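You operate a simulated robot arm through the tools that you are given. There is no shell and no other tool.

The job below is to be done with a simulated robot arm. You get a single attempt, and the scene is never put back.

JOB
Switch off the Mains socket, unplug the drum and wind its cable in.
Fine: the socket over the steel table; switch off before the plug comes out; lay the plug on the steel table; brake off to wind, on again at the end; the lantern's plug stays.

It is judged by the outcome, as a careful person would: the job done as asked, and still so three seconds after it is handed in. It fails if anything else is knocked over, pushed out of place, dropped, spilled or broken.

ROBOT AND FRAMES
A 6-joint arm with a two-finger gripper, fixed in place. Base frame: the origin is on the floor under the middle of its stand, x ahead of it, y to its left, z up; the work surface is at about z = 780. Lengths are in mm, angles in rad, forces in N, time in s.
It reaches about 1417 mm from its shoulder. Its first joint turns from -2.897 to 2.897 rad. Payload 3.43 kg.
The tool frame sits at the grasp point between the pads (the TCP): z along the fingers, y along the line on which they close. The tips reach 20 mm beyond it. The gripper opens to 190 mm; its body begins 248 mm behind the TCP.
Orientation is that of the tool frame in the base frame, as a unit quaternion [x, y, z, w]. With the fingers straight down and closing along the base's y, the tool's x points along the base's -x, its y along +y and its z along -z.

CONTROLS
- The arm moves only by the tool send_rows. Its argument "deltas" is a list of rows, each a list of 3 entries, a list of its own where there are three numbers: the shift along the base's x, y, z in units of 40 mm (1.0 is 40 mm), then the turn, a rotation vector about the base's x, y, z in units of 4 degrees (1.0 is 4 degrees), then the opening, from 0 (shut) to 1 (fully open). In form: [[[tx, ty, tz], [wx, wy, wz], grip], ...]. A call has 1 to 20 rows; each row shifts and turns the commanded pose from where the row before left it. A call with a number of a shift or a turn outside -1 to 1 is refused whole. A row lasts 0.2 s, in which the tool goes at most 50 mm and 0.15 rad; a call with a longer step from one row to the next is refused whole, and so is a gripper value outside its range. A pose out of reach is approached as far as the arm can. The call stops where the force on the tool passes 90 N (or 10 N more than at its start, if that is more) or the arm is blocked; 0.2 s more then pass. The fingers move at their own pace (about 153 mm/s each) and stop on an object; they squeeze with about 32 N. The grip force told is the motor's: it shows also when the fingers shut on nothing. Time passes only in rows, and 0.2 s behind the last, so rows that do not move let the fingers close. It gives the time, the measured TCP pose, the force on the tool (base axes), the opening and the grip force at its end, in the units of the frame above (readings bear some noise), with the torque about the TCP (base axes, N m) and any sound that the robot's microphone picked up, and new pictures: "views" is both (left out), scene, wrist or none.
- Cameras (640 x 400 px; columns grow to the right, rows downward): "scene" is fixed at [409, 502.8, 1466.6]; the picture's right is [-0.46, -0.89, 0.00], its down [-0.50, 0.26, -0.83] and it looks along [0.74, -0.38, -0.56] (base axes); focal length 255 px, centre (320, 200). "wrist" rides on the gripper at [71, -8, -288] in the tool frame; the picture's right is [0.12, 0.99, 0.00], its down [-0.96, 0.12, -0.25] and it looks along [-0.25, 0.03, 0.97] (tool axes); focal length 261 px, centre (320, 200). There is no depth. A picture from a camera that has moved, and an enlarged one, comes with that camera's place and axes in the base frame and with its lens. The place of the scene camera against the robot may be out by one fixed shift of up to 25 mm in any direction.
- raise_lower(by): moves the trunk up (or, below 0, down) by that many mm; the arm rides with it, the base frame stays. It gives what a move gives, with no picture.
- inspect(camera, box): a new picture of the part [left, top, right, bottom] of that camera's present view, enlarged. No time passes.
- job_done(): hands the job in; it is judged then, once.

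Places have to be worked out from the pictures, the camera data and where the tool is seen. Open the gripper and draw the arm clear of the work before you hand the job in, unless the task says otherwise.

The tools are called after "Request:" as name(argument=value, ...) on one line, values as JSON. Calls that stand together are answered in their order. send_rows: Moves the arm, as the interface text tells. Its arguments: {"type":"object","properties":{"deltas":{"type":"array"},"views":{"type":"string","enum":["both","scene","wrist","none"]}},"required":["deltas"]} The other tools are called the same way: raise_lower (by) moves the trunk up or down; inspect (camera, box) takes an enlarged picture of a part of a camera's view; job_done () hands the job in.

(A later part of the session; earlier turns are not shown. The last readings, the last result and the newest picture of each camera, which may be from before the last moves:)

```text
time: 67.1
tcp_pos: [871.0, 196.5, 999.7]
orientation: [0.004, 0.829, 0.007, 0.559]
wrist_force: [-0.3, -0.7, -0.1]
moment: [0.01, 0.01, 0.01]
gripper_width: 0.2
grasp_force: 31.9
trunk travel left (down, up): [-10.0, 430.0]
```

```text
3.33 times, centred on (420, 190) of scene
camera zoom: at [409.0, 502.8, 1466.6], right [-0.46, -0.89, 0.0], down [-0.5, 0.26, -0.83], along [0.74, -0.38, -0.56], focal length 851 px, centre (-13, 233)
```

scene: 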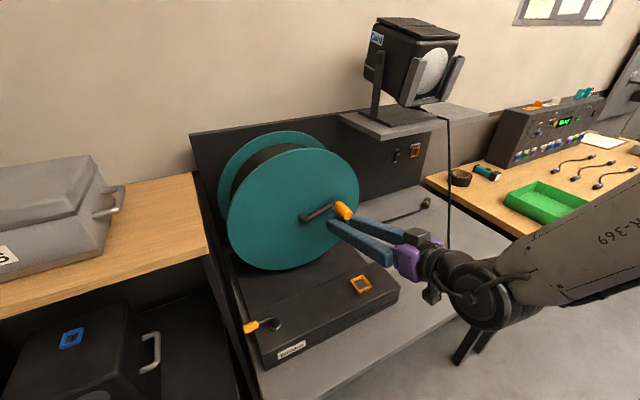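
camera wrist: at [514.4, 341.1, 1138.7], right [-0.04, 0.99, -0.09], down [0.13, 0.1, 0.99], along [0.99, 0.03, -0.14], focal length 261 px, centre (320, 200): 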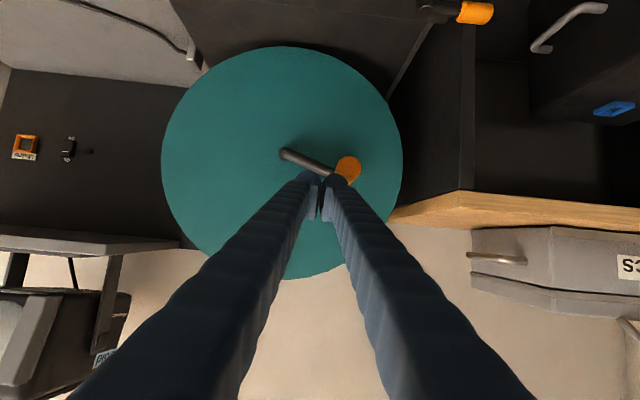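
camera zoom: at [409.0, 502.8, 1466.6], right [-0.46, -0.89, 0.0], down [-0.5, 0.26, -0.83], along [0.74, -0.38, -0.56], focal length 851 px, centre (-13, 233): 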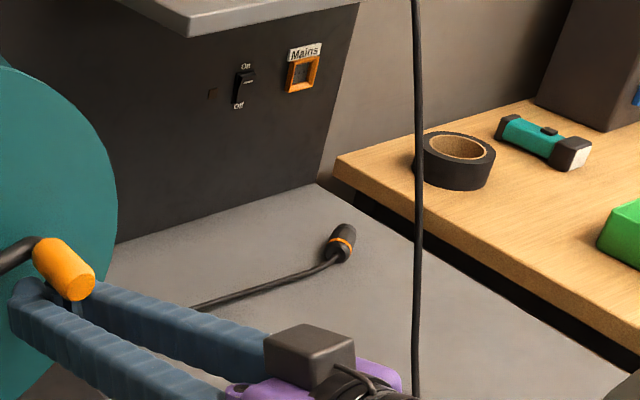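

This direction winds in: the cable has shortened to nearly straight and the plug has swung round toward the guide. I'll continue the same way in smaller portions, watching the plug.

Request:
send_rows(deltas=[[[0, -0.0175, 0.44], [0, 0, 0], 0], [[0, 0.0625, 0.435], [0, 0, 0], 0], [[0, 0.135, 0.42], [0, 0, 0], 0], [[0, 0.2075, 0.3875], [0, 0, 0], 0]], views="both")

Request:
inspect(camera="scene", box=[340, 130, 500, 250])

Request:
inspect(camera="scene", box=[210, 130, 390, 300])

```text
time: 68.1
tcp_pos: [863.2, 212.4, 1053.0]
orientation: [0.001, 0.835, 0.008, 0.551]
wrist_force: [-4.8, 0.2, -3.5]
moment: [-0.05, 0.04, 0.17]
gripper_width: 0.0
grasp_force: 31.8
trunk travel left (down, up): [-10.0, 430.0]
stopped in row 4: the force on the tool passed its limit at 97 N (the readings are from after the stop); the commanded pose is now the measured one
camera wrist: at [570.9, 200.9, 1102.8], right [-0.05, 0.99, -0.1], down [0.15, 0.1, 0.98], along [0.99, 0.04, -0.16], focal length 261 px, centre (320, 200)
```

scene: 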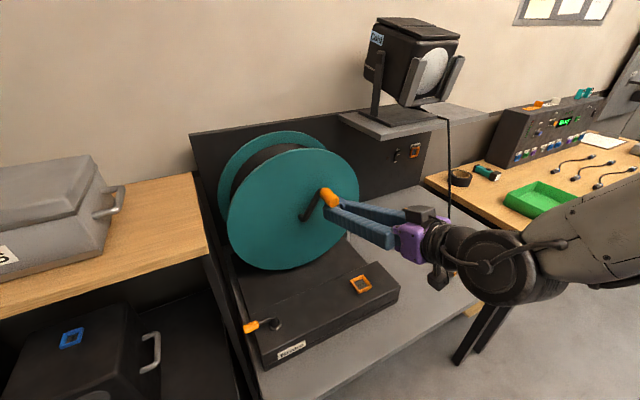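
wrist: 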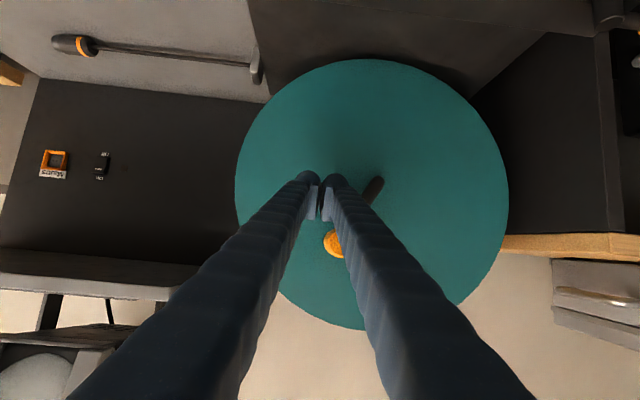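

```text
3.33 times, centred on (420, 190) of scene
camera zoom: at [409.0, 502.8, 1466.6], right [-0.46, -0.89, 0.0], down [-0.5, 0.26, -0.83], along [0.74, -0.38, -0.56], focal length 851 px, centre (-13, 233)
```

zoom: 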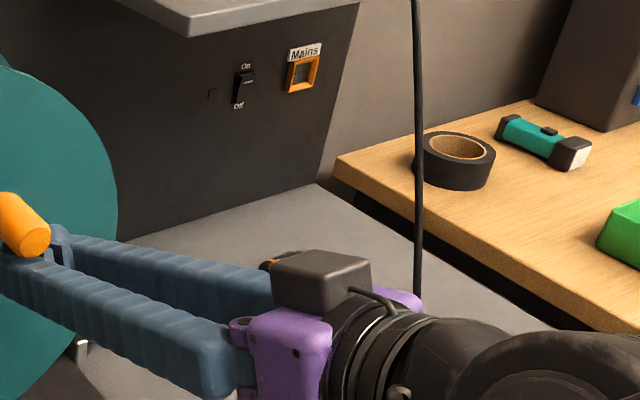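

```text
2.35 times, centred on (300, 215) of scene
camera zoom: at [409.0, 502.8, 1466.6], right [-0.46, -0.89, 0.0], down [-0.5, 0.26, -0.83], along [0.74, -0.38, -0.56], focal length 601 px, centre (367, 165)
```

zoom: 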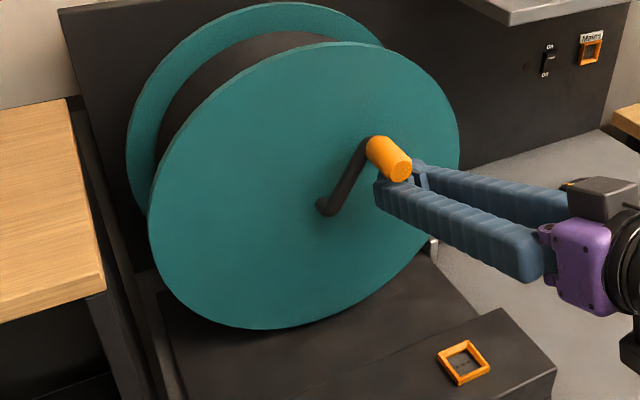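

The motion stopped on a force spike (97 N), although the plug did get pulled in to around (1018,-247). Readings are low again. I'll check the contact closely before continuing more slowly.

Request:
inspect(camera="wrist", box=[270, 140, 410, 270])

Request:
inspect(camera="wrist", box=[30, 10, 290, 130])

Request:
inspect(camera="scene", box=[290, 170, 400, 260])

```text
3.08 times, centred on (340, 205) of wrist
camera zoom: at [570.9, 200.9, 1102.8], right [-0.05, 0.99, -0.1], down [0.15, 0.1, 0.98], along [0.99, 0.04, -0.16], focal length 802 px, centre (258, 185)
```

zoom: 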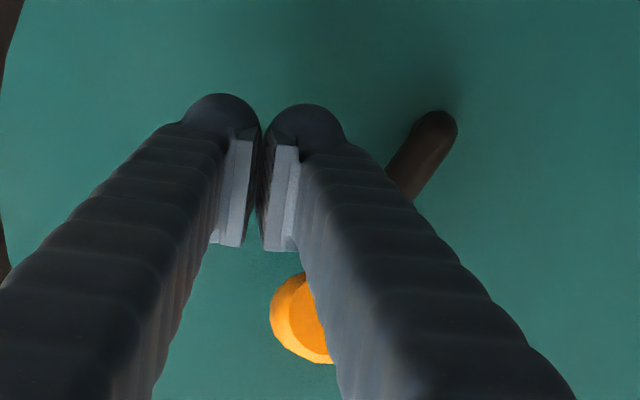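

```text
2.46 times, centred on (160, 70) of wrist
camera zoom: at [570.9, 200.9, 1102.8], right [-0.05, 0.99, -0.1], down [0.15, 0.1, 0.98], along [0.99, 0.04, -0.16], focal length 642 px, centre (714, 520)
```

zoom: 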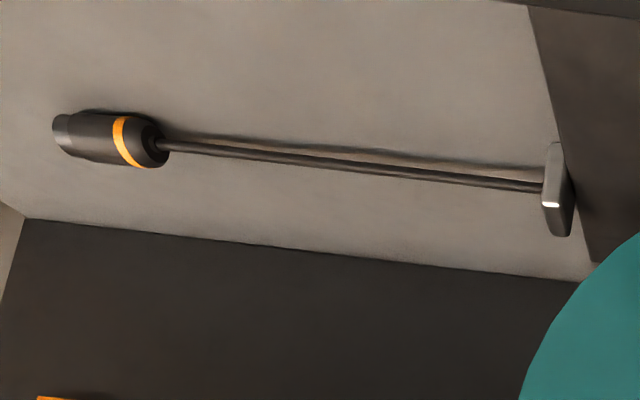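

```text
4.44 times, centred on (345, 215) of scene
camera zoom: at [409.0, 502.8, 1466.6], right [-0.46, -0.89, 0.0], down [-0.5, 0.26, -0.83], along [0.74, -0.38, -0.56], focal length 1135 px, centre (209, 133)
```

zoom: 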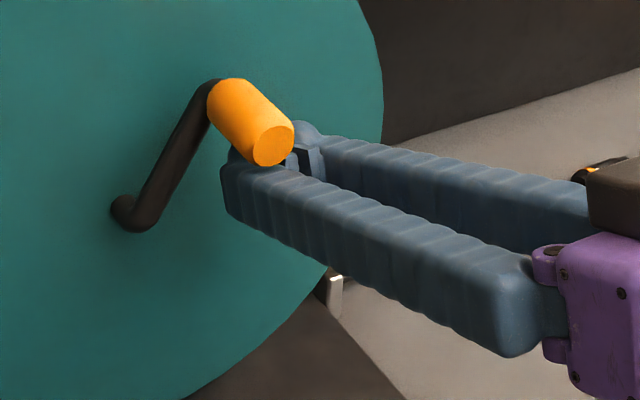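

The plug trails nicely toward the guide with a taut cable, and the handle rests just on top of the fingers. I'll resume with small slow steps and read the force.

Request:
send_rows(deltas=[[[0.1, -0.02, 0.2], [0, 0, 0], 0], [[0, 0.05, 0.15], [0, 0, 0], 0], [[0, 0.08, 0.15], [0, 0, 0], 0]], views="wrist")

```text
time: 68.9
tcp_pos: [867.1, 221.2, 1059.6]
orientation: [-0.004, 0.841, 0.007, 0.541]
wrist_force: [-19.7, 26.4, -58.5]
moment: [-2.67, -2.63, -0.38]
gripper_width: 0.1
grasp_force: 31.9
trunk travel left (down, up): [-10.0, 430.0]
camera wrist: at [576.4, 208.4, 1115.2], right [-0.06, 0.99, -0.1], down [0.17, 0.11, 0.98], along [0.98, 0.04, -0.18], focal length 261 px, centre (320, 200)
```

wrist: 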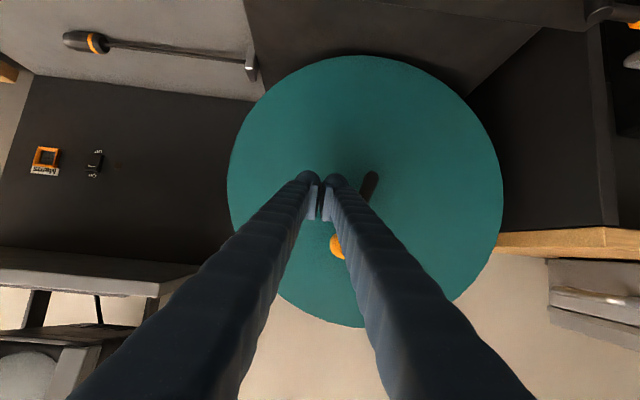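

The force analysis shows I was pushing the handle radially: it was sitting on the flat top of the fingers. Refitting three handle sightings gives the crank axis at (y≈290, z≈1016.5), r≈101.5. I'll back off, move to the handle's right side and push it with the finger's left face.

Request:
send_rows(deltas=[[[0, -0.2, -0.6], [0, 0, 0], 0], [[0, -0.35, 0], [0, 0, 0], 0], [[0, -0.2, 0.4], [0, 0, 0], 0], [[0, 0, 0.4], [0, 0, 0], 0]], views="both")

Request:
inspect(camera="wrist", box=[270, 140, 410, 270])

Request:
inspect(camera="scene", box=[290, 170, 400, 260])

```text
time: 69.9
tcp_pos: [870.6, 186.1, 1078.9]
orientation: [0.001, 0.835, 0.007, 0.55]
wrist_force: [-0.1, 0.1, -0.4]
moment: [0.0, 0.02, -0.04]
gripper_width: 0.3
grasp_force: 31.5
trunk travel left (down, up): [-10.0, 430.0]
camera wrist: at [578.5, 174.7, 1129.3], right [-0.05, 0.99, -0.1], down [0.15, 0.1, 0.98], along [0.99, 0.04, -0.16], focal length 261 px, centre (320, 200)
```

scene: 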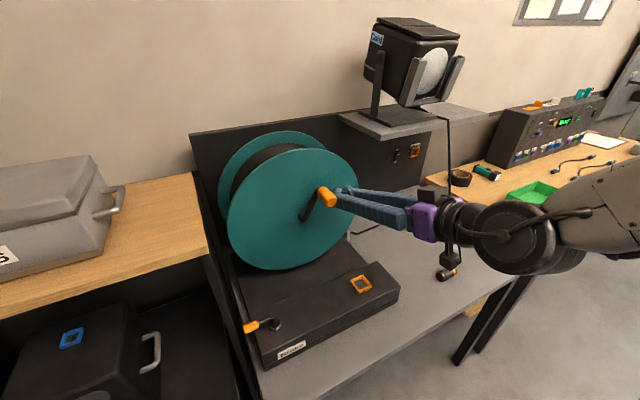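
wrist: 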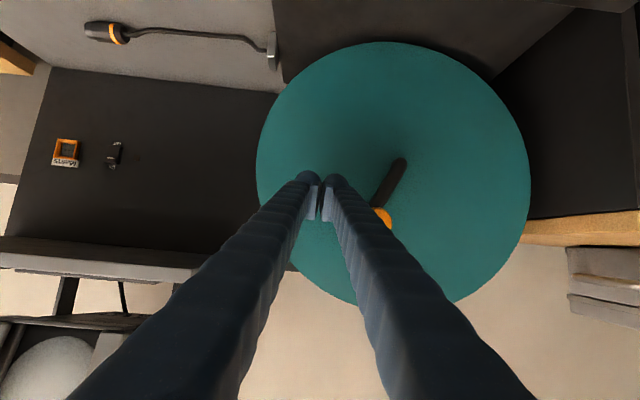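

```text
3.08 times, centred on (340, 205) of wrist
camera zoom: at [578.5, 174.7, 1129.3], right [-0.05, 0.99, -0.1], down [0.15, 0.1, 0.98], along [0.99, 0.04, -0.16], focal length 802 px, centre (258, 185)
```

zoom: 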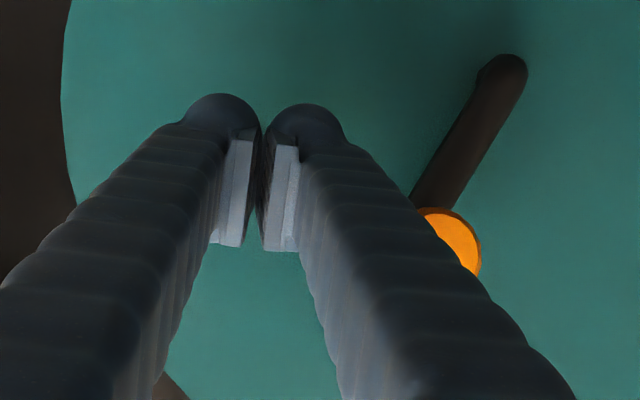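

```text
4.44 times, centred on (345, 215) of scene
camera zoom: at [409.0, 502.8, 1466.6], right [-0.46, -0.89, 0.0], down [-0.5, 0.26, -0.83], along [0.74, -0.38, -0.56], focal length 1135 px, centre (209, 133)
```

zoom: 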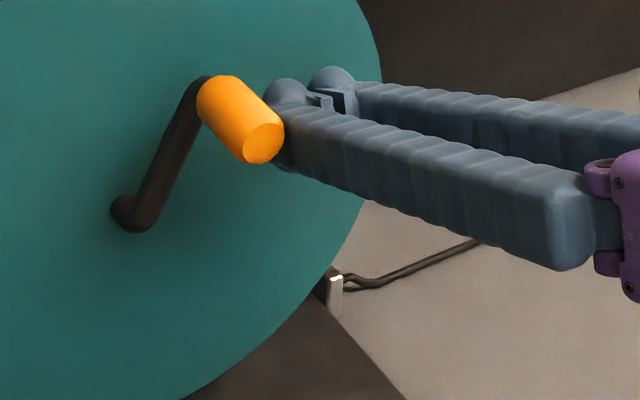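

The handle (φ≈116°) is now to the left of the finger, with the plug at about (1020,-221). I'm pushing it over the top with the left face, slowly, following the corrected circle.

Request:
send_rows(deltas=[[[0, 0.35, 0.3], [0, 0, 0], 0], [[0, 0.35, 0.15], [0, 0, 0], 0], [[0, 0.2, 0.16], [0, 0, 0], 0], [[0, 0.22, 0.145], [0, 0, 0], 0]], views="both")

Request:
inspect(camera="wrist", box=[60, 10, 380, 250])

Request:
inspect(camera="scene", box=[290, 170, 400, 260])

```text
time: 70.9
tcp_pos: [868.4, 231.5, 1109.9]
orientation: [0.001, 0.835, 0.007, 0.55]
wrist_force: [0.1, 0.5, 0.0]
moment: [0.01, -0.03, 0.02]
gripper_width: 0.0
grasp_force: 32.0
trunk travel left (down, up): [-10.0, 430.0]
camera wrist: at [577.4, 220.1, 1159.9], right [-0.05, 0.99, -0.1], down [0.15, 0.1, 0.98], along [0.99, 0.04, -0.16], focal length 261 px, centre (320, 200)
```

scene: 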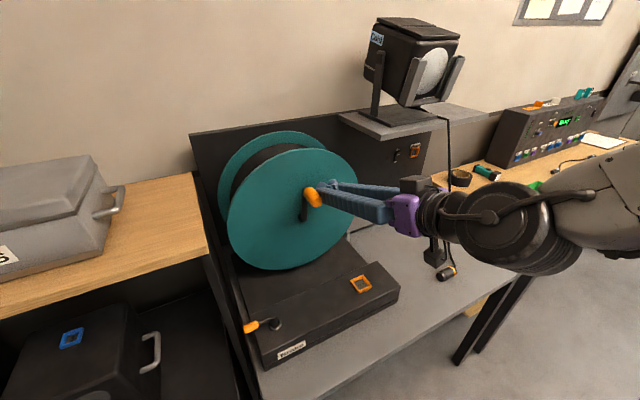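
wrist: 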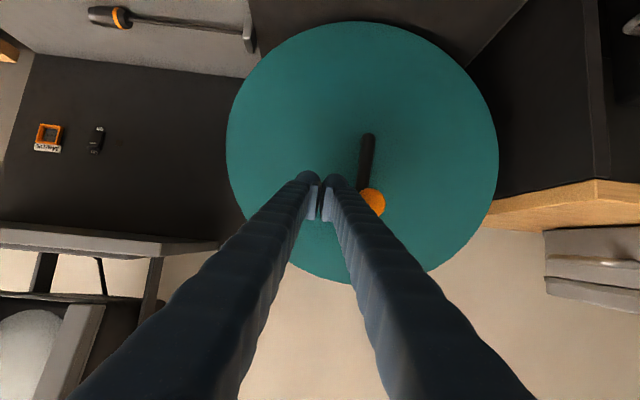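

```text
1.67 times, centred on (220, 130) of wrist
camera zoom: at [577.4, 220.1, 1159.9], right [-0.05, 0.99, -0.1], down [0.15, 0.1, 0.98], along [0.99, 0.04, -0.16], focal length 434 px, centre (487, 317)
```

zoom: 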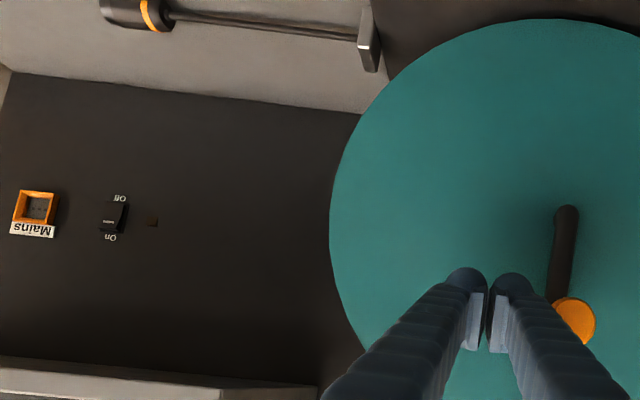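

```text
4.44 times, centred on (345, 215) of scene
camera zoom: at [409.0, 502.8, 1466.6], right [-0.46, -0.89, 0.0], down [-0.5, 0.26, -0.83], along [0.74, -0.38, -0.56], focal length 1135 px, centre (209, 133)
```

zoom: 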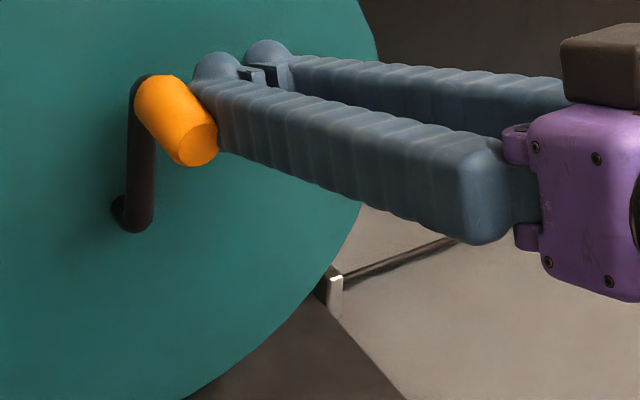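

Smooth now, with negligible force, and the plug has moved in to y≈-177. Continuing over the top of the circle.

Request:
send_rows(deltas=[[[0, 0.22, 0.1], [0, 0, 0], 0], [[0, 0.22, 0.1], [0, 0, 0], 0], [[0, 0.22, 0.071], [0, 0, 0], 0], [[0, 0.22, 0.071], [0, 0, 0], 0], [[0, 0.215, 0.039], [0, 0, 0], 0], [[0, 0.215, 0.039], [0, 0, 0], 0]], views="both")

Request:
inspect(camera="wrist", box=[0, 0, 320, 200])

Request:
inspect(camera="scene", box=[270, 170, 450, 280])

```text
time: 71.8
tcp_pos: [869.4, 240.5, 1113.6]
orientation: [0.008, 0.837, 0.002, 0.547]
wrist_force: [-3.5, -21.6, -1.9]
moment: [0.07, -0.08, 1.01]
gripper_width: 0.0
grasp_force: 31.9
trunk travel left (down, up): [-10.0, 430.0]
stopped in row 4: the force on the tool passed its limit at 102 N (the readings are from after the stop); the commanded pose is now the measured one
camera wrist: at [577.4, 235.6, 1167.0], right [-0.04, 0.99, -0.1], down [0.16, 0.1, 0.98], along [0.99, 0.02, -0.17], focal length 261 px, centre (320, 200)
```

scene: 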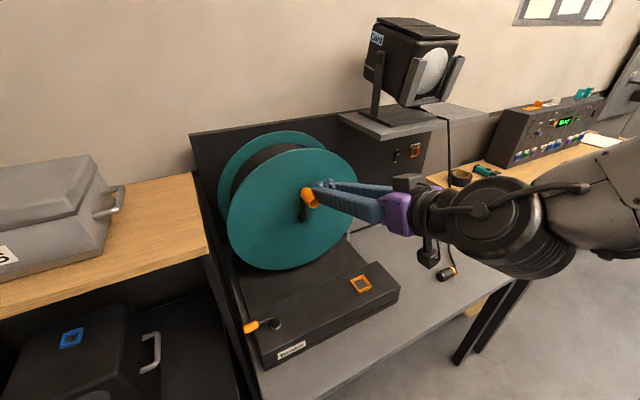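
wrist: 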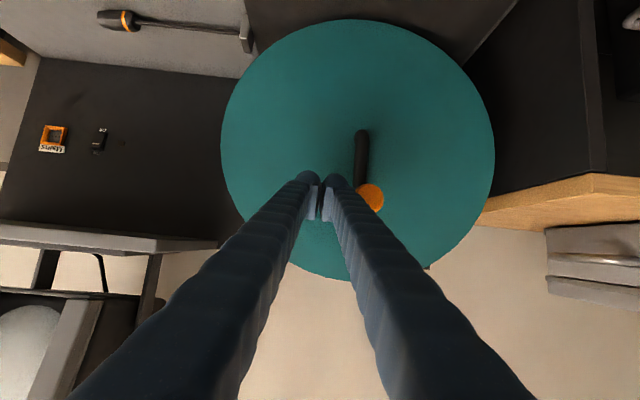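

```text
2.00 times, centred on (160, 100) of wrist
camera zoom: at [577.4, 235.6, 1167.0], right [-0.04, 0.99, -0.1], down [0.16, 0.1, 0.98], along [0.99, 0.02, -0.17], focal length 521 px, centre (640, 400)
```

zoom: 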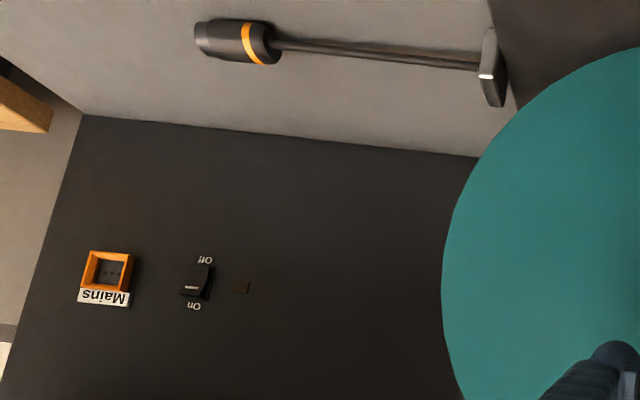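

```text
3.56 times, centred on (360, 225) of scene
camera zoom: at [409.0, 502.8, 1466.6], right [-0.46, -0.89, 0.0], down [-0.5, 0.26, -0.83], along [0.74, -0.38, -0.56], focal length 908 px, centre (178, 111)
```

zoom: 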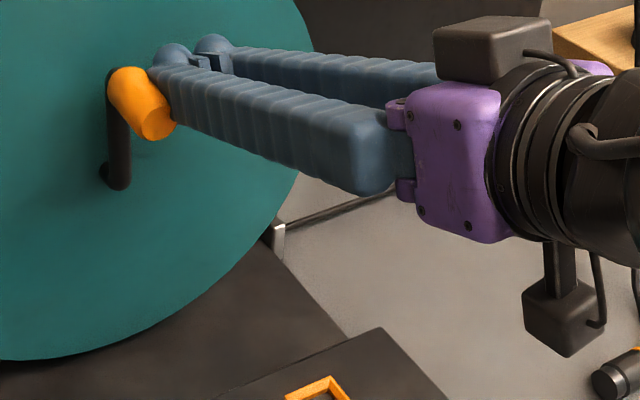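

The push met a tangential resistance again (102 N) although the plug came in to y≈-157. I'll test whether it's a static or rate-dependent load by making a tiny push and then waiting.

Request:
send_rows(deltas=[[[0, 0.1, 0.03], [0, 0, 0], 0]], views="none")

Request:
send_rows(deltas=[[[0, 0, 0], [0, 0, 0], 0], [[0, 0, 0], [0, 0, 0], 0], [[0, 0, 0], [0, 0, 0], 0]], views="wrist")

```text
time: 72.2
tcp_pos: [868.5, 242.4, 1114.2]
orientation: [0.01, 0.837, 0.0, 0.547]
wrist_force: [-3.0, -63.9, -10.2]
moment: [-0.21, -0.37, 2.35]
gripper_width: 0.0
grasp_force: 31.9
trunk travel left (down, up): [-10.0, 430.0]
```

```text
time: 73.0
tcp_pos: [869.9, 240.7, 1114.3]
orientation: [0.011, 0.838, 0.001, 0.546]
wrist_force: [-7.9, -69.3, -16.6]
moment: [-0.35, -0.59, 2.8]
gripper_width: 0.0
grasp_force: 32.1
trunk travel left (down, up): [-10.0, 430.0]
camera wrist: at [577.5, 236.8, 1167.7], right [-0.03, 0.99, -0.1], down [0.16, 0.1, 0.98], along [0.99, 0.02, -0.17], focal length 261 px, centre (320, 200)
```

wrist: 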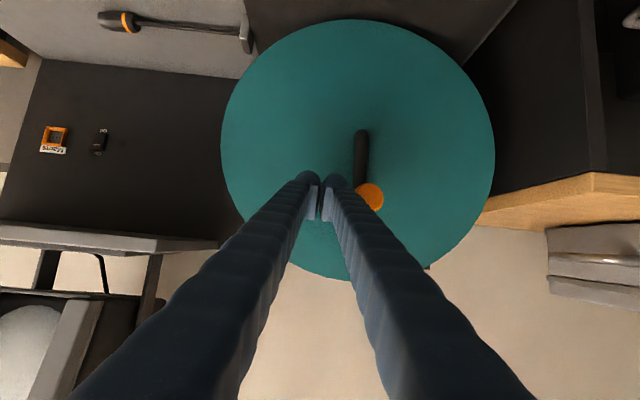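

The 69 N persists statically at the top of the circle, so something is holding the drum. Let me look at the brake lever, plug and cable more closely before deciding.

Request:
inspect(camera="scene", box=[220, 290, 320, 370])

Request:
inspect(camera="wrist", box=[80, 0, 270, 70])

Request:
inspect(camera="wrist", box=[280, 120, 420, 230])

Request:
inspect(camera="scene", box=[290, 170, 350, 230])

```text
5.00 times, centred on (270, 330) of scene
camera zoom: at [409.0, 502.8, 1466.6], right [-0.46, -0.89, 0.0], down [-0.5, 0.26, -0.83], along [0.74, -0.38, -0.56], focal length 1277 px, centre (570, -450)
```

zoom: 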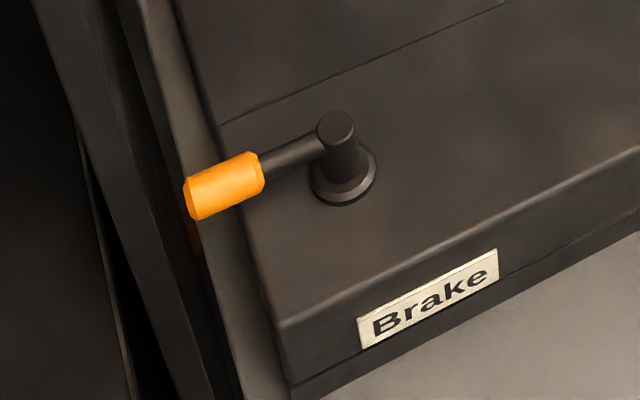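

```text
3.37 times, centred on (175, 35) of wrist
camera zoom: at [577.5, 236.8, 1167.7], right [-0.03, 0.99, -0.1], down [0.16, 0.1, 0.98], along [0.99, 0.02, -0.17], focal length 878 px, centre (808, 756)
```

zoom: 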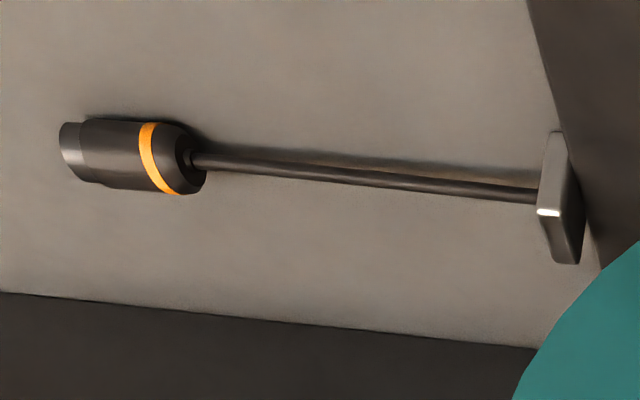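

```text
3.64 times, centred on (350, 175) of wrist
camera zoom: at [577.5, 236.8, 1167.7], right [-0.03, 0.99, -0.1], down [0.16, 0.1, 0.98], along [0.99, 0.02, -0.17], focal length 948 px, centre (211, 291)
```

zoom: 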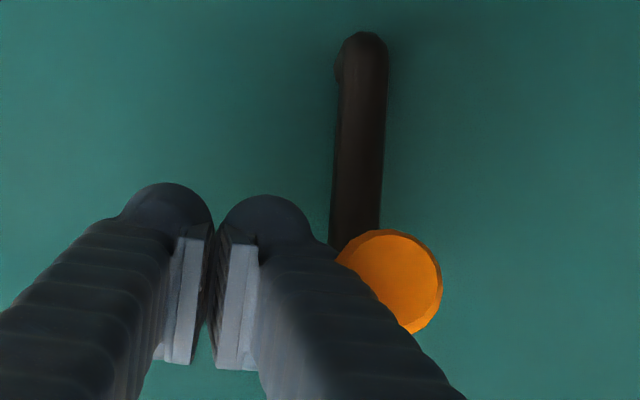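

```text
6.67 times, centred on (320, 200) of scene
camera zoom: at [409.0, 502.8, 1466.6], right [-0.46, -0.89, 0.0], down [-0.5, 0.26, -0.83], along [0.74, -0.38, -0.56], focal length 1703 px, centre (320, 200)
```

zoom: 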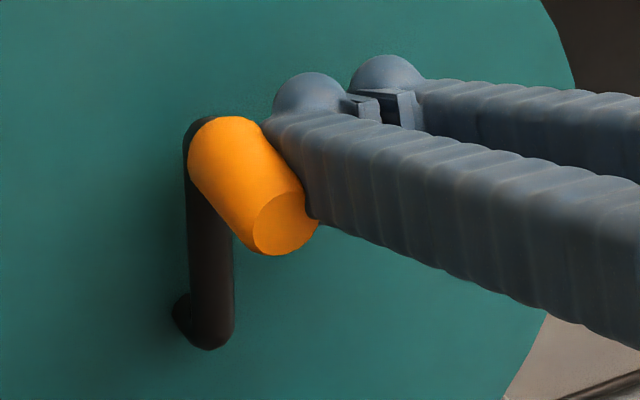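

The brake lever is still fully at its off stop and the cable is straight, with about 190 mm left between guide and plug. I'll back off a little to see whether the drum stays put, springs back, or the plug keeps slack.

Request:
send_rows(deltas=[[[0, -0.15, 0], [0, 0, 0], 0], [[0, -0.4, 0], [0, 0, 0], 0], [[0, -0.3, 0], [0, 0, 0], 0]], views="both")

Request:
inspect(camera="wrist", box=[80, 0, 440, 225])

Request:
inspect(camera="scene", box=[270, 170, 450, 280])

```text
time: 73.8
tcp_pos: [867.3, 219.3, 1116.3]
orientation: [0.005, 0.837, 0.002, 0.547]
wrist_force: [-0.2, -1.0, -0.6]
moment: [0.04, -0.01, 0.03]
gripper_width: 0.0
grasp_force: 31.6
trunk travel left (down, up): [-10.0, 430.0]
camera wrist: at [576.2, 211.8, 1168.4], right [-0.04, 0.99, -0.1], down [0.16, 0.1, 0.98], along [0.99, 0.03, -0.16], focal length 261 px, centre (320, 200)
```

scene: 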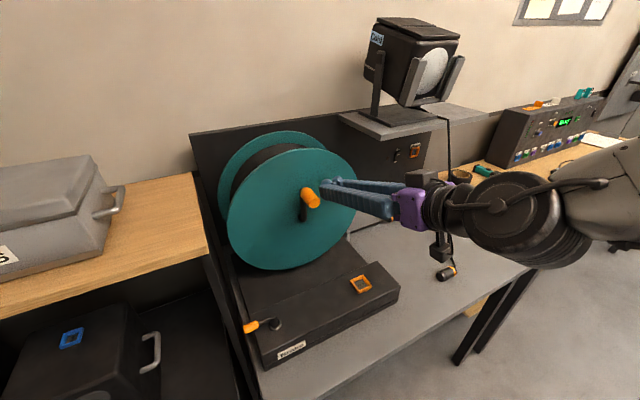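
wrist: 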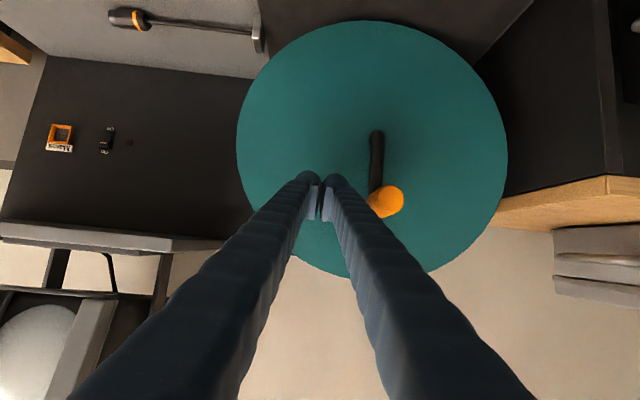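

```text
1.78 times, centred on (260, 112) of wrist
camera zoom: at [576.2, 211.8, 1168.4], right [-0.04, 0.99, -0.1], down [0.16, 0.1, 0.98], along [0.99, 0.03, -0.16], focal length 463 px, centre (427, 356)
```

zoom: 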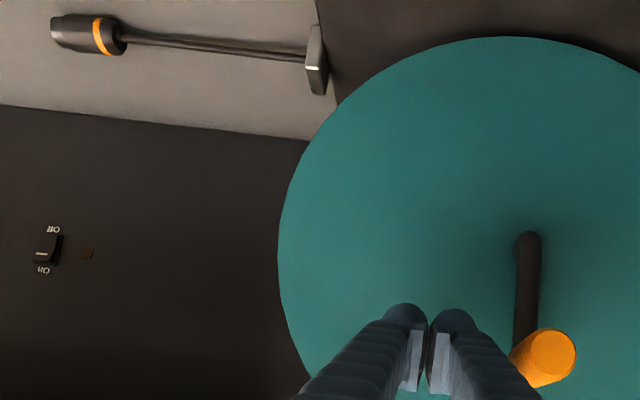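

```text
3.56 times, centred on (360, 225) of scene
camera zoom: at [409.0, 502.8, 1466.6], right [-0.46, -0.89, 0.0], down [-0.5, 0.26, -0.83], along [0.74, -0.38, -0.56], focal length 908 px, centre (178, 111)
```

zoom: 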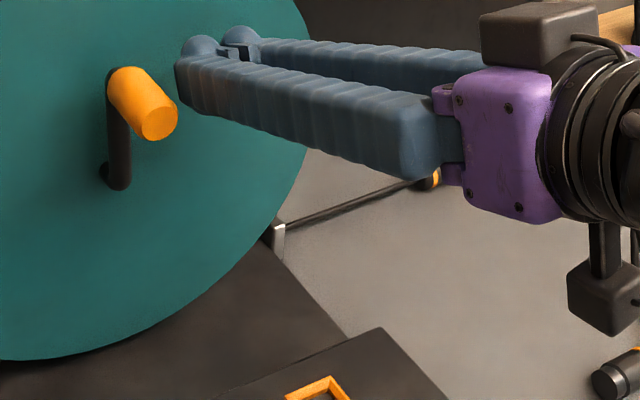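

The handle stays at the top with the cable straight. To tell a winding end-stop from a locked drum, I'll go to the handle's other side and nudge it back a few millimetres to see if it moves freely.

Request:
send_rows(deltas=[[[-0.9, 0, 0], [0, 0, 0], 0], [[-0.9, 0, 0], [0, 0, 0], 0], [[0, 0.9, 0], [0, 0, 0], 0], [[0, 0.9, 0], [0, 0, 0], 0], [[0, 0.9, 0], [0, 0, 0], 0], [[0, 0.55, 0], [0, 0, 0], 0], [[0.9, 0, 0], [0, 0, 0], 0], [[0.9, 0, 0], [0, 0, 0], 0]], views="both")

Request:
inspect(camera="wrist", box=[200, 100, 400, 225])

```text
time: 74.9
tcp_pos: [839.2, 179.6, 1084.0]
orientation: [0.068, 0.843, -0.052, 0.531]
wrist_force: [0.2, -1.1, 0.5]
moment: [0.09, 0.05, 0.17]
gripper_width: 0.0
grasp_force: 31.9
trunk travel left (down, up): [-10.0, 430.0]
stopped in row 5: the arm was blocked; the commanded pose is now the measured one
camera wrist: at [552.7, 221.3, 1146.0], right [0.12, 0.99, -0.12], down [0.21, 0.1, 0.97], along [0.97, -0.14, -0.2], focal length 261 px, centre (320, 200)
```

scene: 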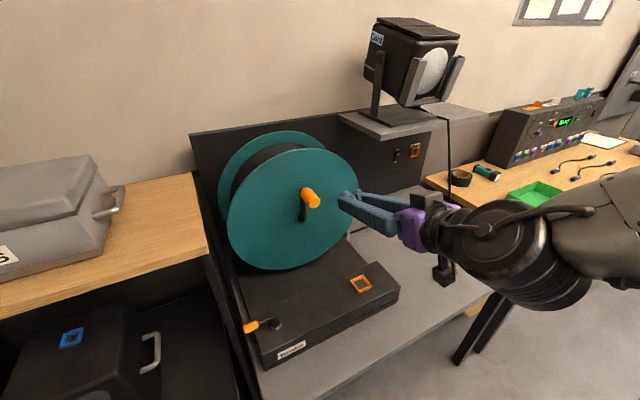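
wrist: 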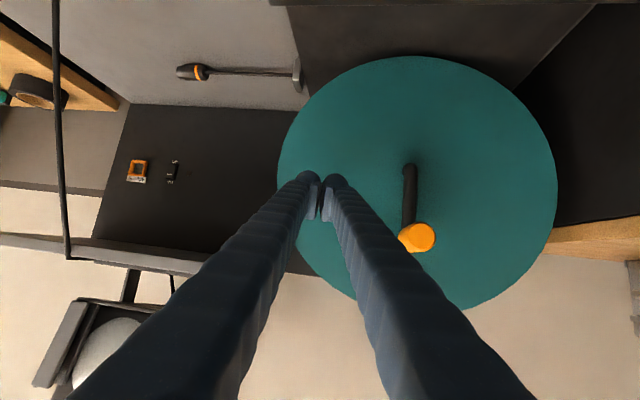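

```text
3.20 times, centred on (300, 162) of wrist
camera zoom: at [552.7, 221.3, 1146.0], right [0.12, 0.99, -0.12], down [0.21, 0.1, 0.97], along [0.97, -0.14, -0.2], focal length 834 px, centre (384, 320)
```

zoom: 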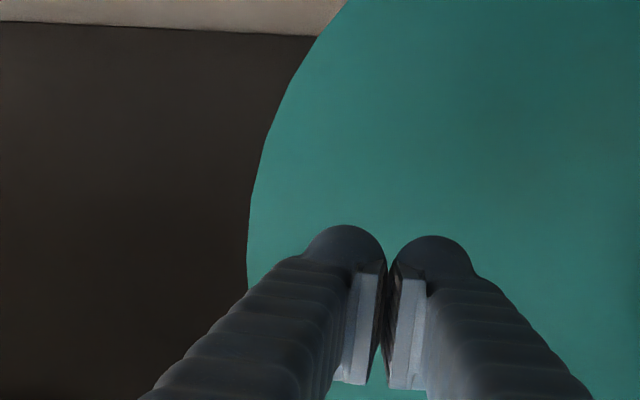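

The arm itself got blocked while retracting (too close to its fold limit), and the tool yawed about 10°. I'll bring it forward again to a comfortable pose and restore the orientation.

Request:
send_rows(deltas=[[[0.25, 0.1, 0.2], [0.07, 0, 0.8], 0], [[0.25, 0.2, 0.3], [0.07, 0, 0.82], 0], [[0.25, 0.2, 0.3], [0.06, 0, 0.82], 0]], views="both")

```text
time: 75.7
tcp_pos: [864.7, 210.0, 1124.1]
orientation: [-0.004, 0.844, 0.004, 0.536]
wrist_force: [0.4, 1.2, -0.4]
moment: [0.01, 0.07, 0.0]
gripper_width: 0.1
grasp_force: 32.1
trunk travel left (down, up): [-10.0, 430.0]
camera wrist: at [575.8, 198.1, 1183.8], right [-0.06, 0.99, -0.1], down [0.18, 0.11, 0.98], along [0.98, 0.04, -0.19], focal length 261 px, centre (320, 200)
```

scene: 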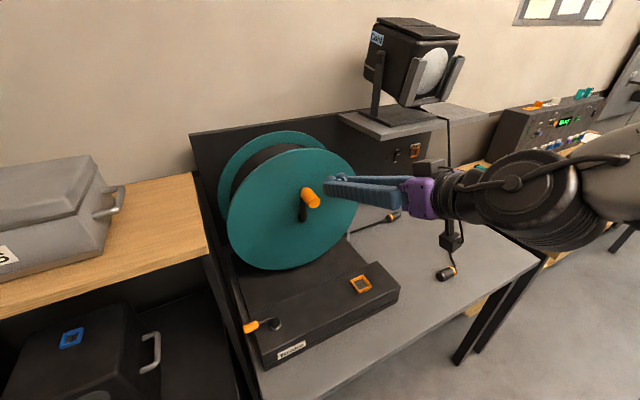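
wrist: 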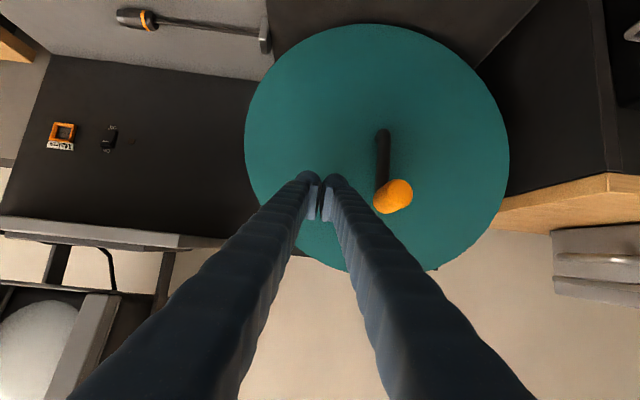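

Recovered to a clear pose and nothing else is disturbed. I'll pass above the handle to its left side for the nudge test.

Request:
send_rows(deltas=[[[0.05, 0, 0.7], [0, 0, 0], 0], [[0.05, 0, 0.7], [0, 0, 0], 0], [[0, 0.85, 0], [0, 0, 0], 0], [[0, 0.85, 0], [0, 0, 0], 0], [[0, 0.85, 0], [0, 0, 0], 0], [[0, 0.85, 0], [0, 0, 0], 0], [[0, 0, -0.8], [0, 0, 0], 0], [[0, 0, -0.75], [0, 0, 0], 0]], views="both")

```text
time: 77.3
tcp_pos: [898.6, 291.8, 1146.9]
orientation: [0.021, 0.841, -0.021, 0.54]
wrist_force: [3.8, 0.8, 17.9]
moment: [0.06, 0.07, 0.18]
gripper_width: 0.0
grasp_force: 31.8
trunk travel left (down, up): [-10.0, 430.0]
stopped in row 8: the force on the tool passed its limit at 108 N (the readings are from after the stop); the commanded pose is now the measured one
camera wrist: at [608.4, 300.6, 1204.5], right [0.01, 0.99, -0.12], down [0.18, 0.12, 0.98], along [0.98, -0.03, -0.18], focal length 261 px, centre (320, 200)
```

scene: 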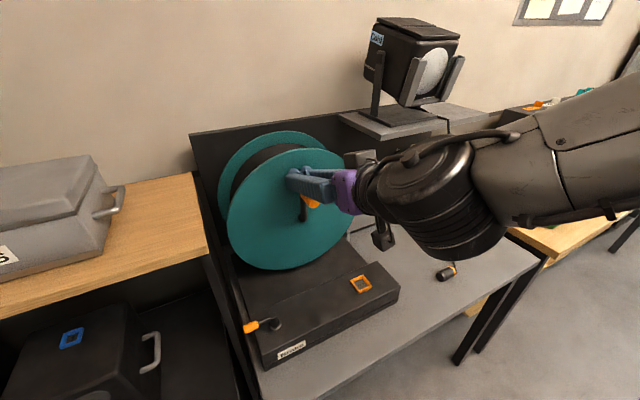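
wrist: 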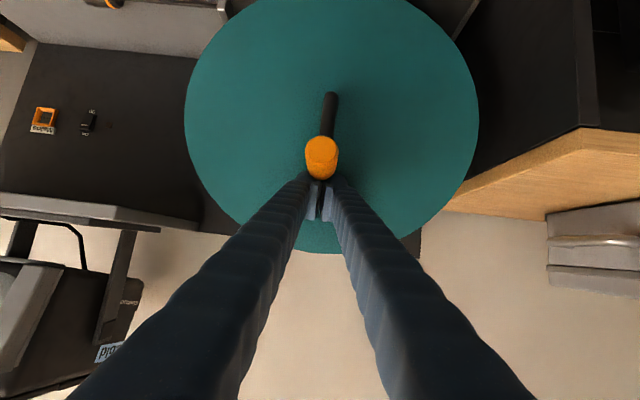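

The leftward move lagged badly and the fingers came down on top of the handle. I'll lift off right away and then check step by step how the arm follows a leftward command.

Request:
send_rows(deltas=[[[-0.2, 0, 0.5], [0, 0, 0], 0], [[-0.3, 0, 0.5], [0, 0, 0], 0]], views="none")

Request:
send_rows(deltas=[[[0, 0.3, 0], [0, 0, 0.4], 0], [[0, 0.3, 0], [0, 0, 0.4], 0]], views="both")

```text
time: 78.1
tcp_pos: [896.6, 259.1, 1147.0]
orientation: [0.033, 0.851, -0.041, 0.522]
wrist_force: [0.8, -1.3, -0.9]
moment: [-0.02, -0.02, 0.0]
gripper_width: 0.1
grasp_force: 34.6
trunk travel left (down, up): [-10.0, 430.0]
stopped in row 2: the arm was blocked; the commanded pose is now the measured one
```

```text
time: 78.7
tcp_pos: [895.4, 281.9, 1151.5]
orientation: [0.011, 0.851, -0.027, 0.525]
wrist_force: [5.6, 0.7, 6.4]
moment: [-0.08, -0.04, 0.02]
gripper_width: 0.0
grasp_force: 34.2
trunk travel left (down, up): [-10.0, 430.0]
camera wrist: at [607.6, 288.6, 1218.6], right [-0.01, 0.99, -0.14], down [0.22, 0.14, 0.97], along [0.98, -0.02, -0.22], focal length 261 px, centre (320, 200)
```

scene: 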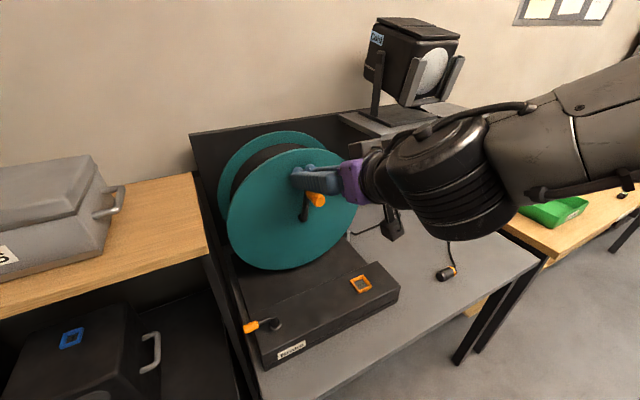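
wrist: 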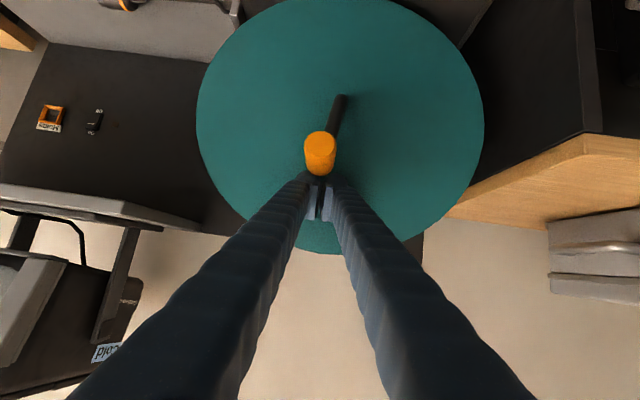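

The arm is near one of its own limits at this height with the trunk this low, and the handle was dragged back a little (to ≈97°), so the drum is free in the unwinding direction. I'll raise the trunk for a better arm posture, which also lifts the fingers clear of the handle.

Request:
raise_lower(by=120)

Request:
send_rows(deltas=[[[0, 0, 0], [0, 0, 0], 0]], views="both")

```text
time: 80.2
tcp_pos: [894.6, 283.9, 1270.8]
orientation: [0.01, 0.851, -0.027, 0.524]
wrist_force: [1.1, 0.0, 0.0]
moment: [-0.02, 0.0, 0.0]
gripper_width: 0.0
grasp_force: 34.0
trunk travel left (down, up): [-130.0, 310.0]
```

```text
time: 80.6
tcp_pos: [894.3, 284.2, 1271.4]
orientation: [0.01, 0.851, -0.026, 0.525]
wrist_force: [-1.0, 0.3, 0.7]
moment: [-0.01, -0.02, 0.0]
gripper_width: 0.2
grasp_force: 34.1
trunk travel left (down, up): [-130.0, 310.0]
camera wrist: at [606.1, 290.0, 1339.5], right [-0.01, 0.99, -0.14], down [0.22, 0.14, 0.97], along [0.98, -0.02, -0.22], focal length 261 px, centre (320, 200)
```

scene: 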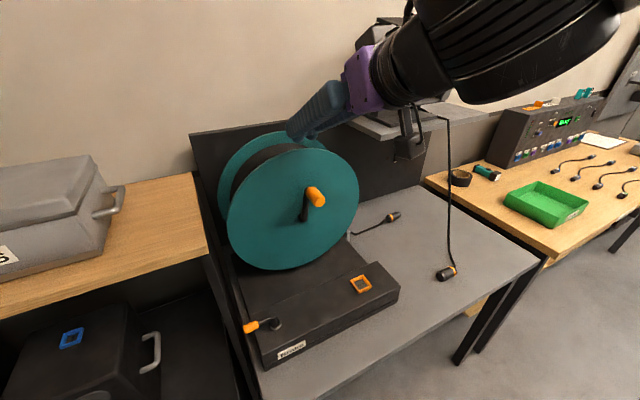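
wrist: 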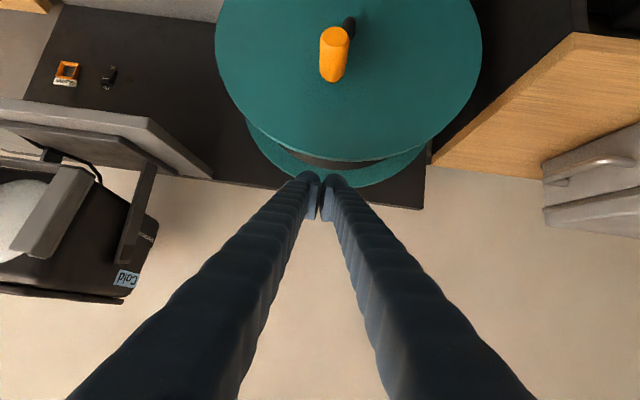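

The fingers are well clear above now. Let me zoom to check the plug and handle, then reposition to the right of the handle with a cleaned-up orientation.

Request:
inspect(camera="scene", box=[270, 160, 430, 260])

Request:
send_rows(deltas=[[[-0.2, -0.5, 0], [0.12, -0.4, 0.16], 0], [[-0.2, -0.6, 0], [0.12, -0.4, 0.16], 0], [[-0.2, -0.6, -0.3], [0.12, -0.4, 0.16], 0], [[-0.1, -0.5, -0.6], [0.12, -0.4, 0.15], 0], [[0, 0, -0.9], [0, 0, 0], 0], [[0, 0, -0.9], [0, 0, 0], 0]], views="both")

```text
4.00 times, centred on (350, 210) of scene
camera zoom: at [409.0, 502.8, 1466.6], right [-0.46, -0.89, 0.0], down [-0.5, 0.26, -0.83], along [0.74, -0.38, -0.56], focal length 1022 px, centre (200, 160)
```

zoom: 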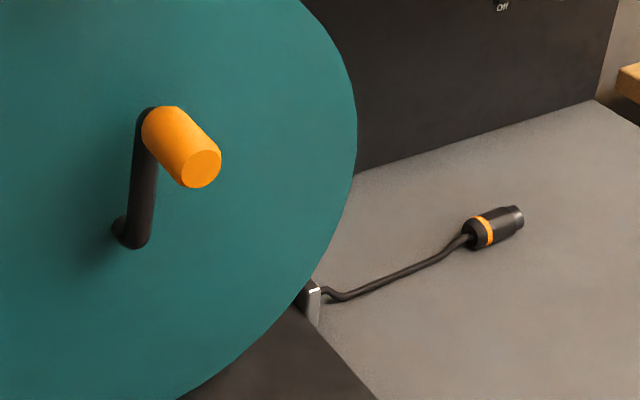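

```text
time: 82.0
tcp_pos: [864.3, 200.4, 1166.7]
orientation: [-0.001, 0.819, 0.003, 0.574]
wrist_force: [-0.2, -0.1, -0.1]
moment: [0.01, -0.05, 0.01]
gripper_width: 0.0
grasp_force: 34.5
trunk travel left (down, up): [-130.0, 310.0]
camera wrist: at [570.2, 190.4, 1200.0], right [-0.05, 0.99, -0.11], down [0.1, 0.11, 0.99], along [0.99, 0.04, -0.1], focal length 261 px, centre (320, 200)
```

scene: 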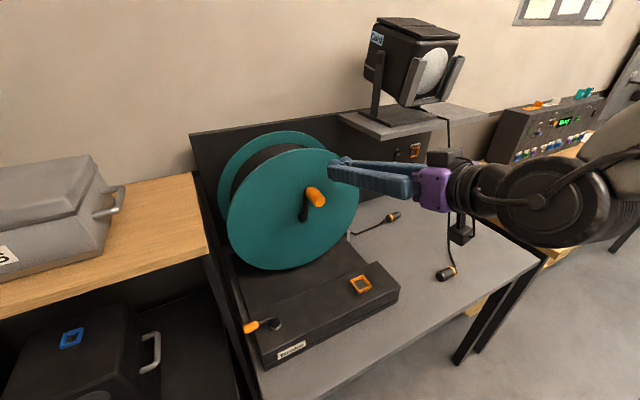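
wrist: 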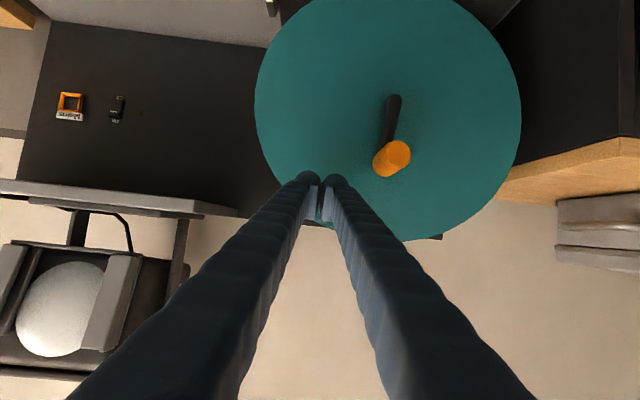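

Posture is good again. The plug is at (1014,-157) with slightly slack cable, and the handle is at ≈97°. I'll lower beside the handle and push it again slowly in the winding direction to test for the stop.

Request:
send_rows(deltas=[[[0.1, 0.1, -0.7], [0, 0, 0], 0], [[0, 0.3, -0.7], [0, 0, 0], 0], [[0, 0.35, 0], [0, 0, 0], 0]], views="none")

Request:
send_rows(deltas=[[[0, 0.15, 0.02], [0, 0, 0], 0], [[0, 0.1, 0.02], [0, 0, 0], 0]], views="wrist")

```text
time: 82.8
tcp_pos: [868.0, 231.6, 1111.0]
orientation: [-0.001, 0.819, 0.003, 0.574]
wrist_force: [-0.1, 0.3, 0.2]
moment: [-0.03, 0.0, -0.03]
gripper_width: 0.1
grasp_force: 34.7
trunk travel left (down, up): [-130.0, 310.0]
```

```text
time: 83.4
tcp_pos: [868.1, 241.8, 1113.6]
orientation: [-0.001, 0.819, 0.002, 0.573]
wrist_force: [-0.8, -0.6, -1.1]
moment: [0.0, 0.01, 0.01]
gripper_width: 0.0
grasp_force: 33.5
trunk travel left (down, up): [-130.0, 310.0]
camera wrist: at [573.7, 230.6, 1147.2], right [-0.05, 0.99, -0.11], down [0.1, 0.11, 0.99], along [0.99, 0.04, -0.1], focal length 261 px, centre (320, 200)
```

wrist: 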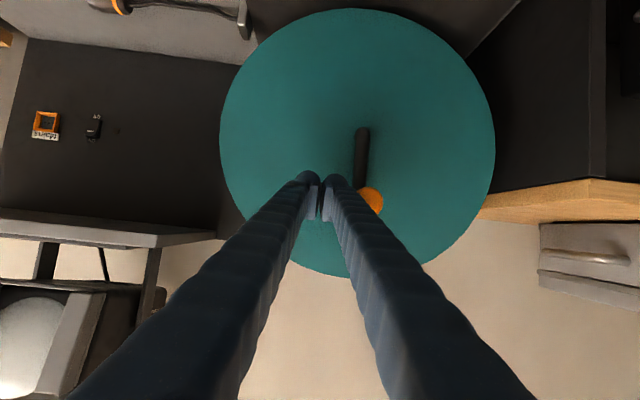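

The peg is at y=241.8 with no load this time. I continue pushing gently.

Request:
send_rows(deltas=[[[0, 0.12, 0.01], [0, 0, 0], 0], [[0, 0.12, 0.01], [0, 0, 0], 0]], views="none")

Request:
send_rows(deltas=[[[0, 0.12, 0.01], [0, 0, 0], 0], [[0, 0.0, 0.0], [0, 0, 0], 0]], views="both")

Request:
inspect(camera="wrist", box=[60, 0, 420, 225])

```text
time: 84.0
tcp_pos: [868.0, 241.3, 1113.2]
orientation: [0.003, 0.821, 0.002, 0.571]
wrist_force: [-3.7, -52.5, -4.8]
moment: [0.01, -0.16, 1.92]
gripper_width: 0.0
grasp_force: 34.3
trunk travel left (down, up): [-130.0, 310.0]
```

```text
time: 84.6
tcp_pos: [866.6, 241.9, 1113.4]
orientation: [0.007, 0.821, 0.001, 0.571]
wrist_force: [-15.7, -84.5, -7.7]
moment: [-0.08, -0.37, 3.38]
gripper_width: 0.0
grasp_force: 33.9
trunk travel left (down, up): [-130.0, 310.0]
camera wrist: at [573.4, 235.9, 1148.3], right [-0.03, 0.99, -0.1], down [0.1, 0.1, 0.99], along [0.99, 0.02, -0.11], focal length 261 px, centre (320, 200)
```

scene: 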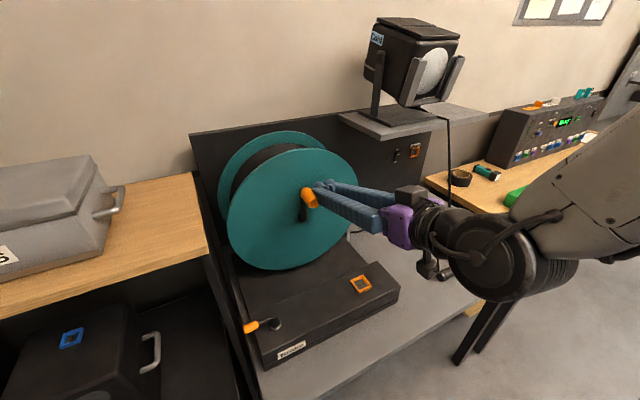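
wrist: 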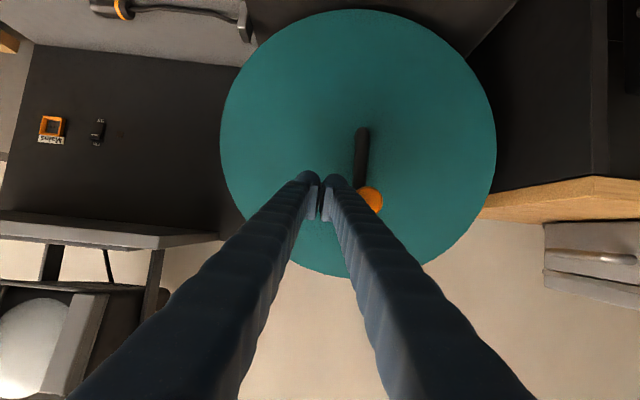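

```text
1.78 times, centred on (240, 112) of wrist
camera zoom: at [573.4, 235.9, 1148.3], right [-0.03, 0.99, -0.1], down [0.1, 0.1, 0.99], along [0.99, 0.02, -0.11], focal length 463 px, centre (462, 356)
```

zoom: 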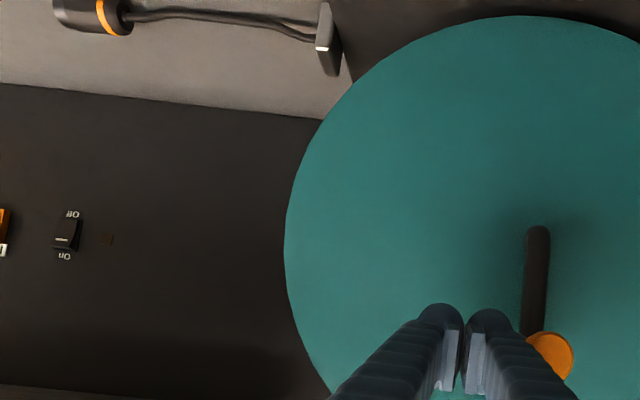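

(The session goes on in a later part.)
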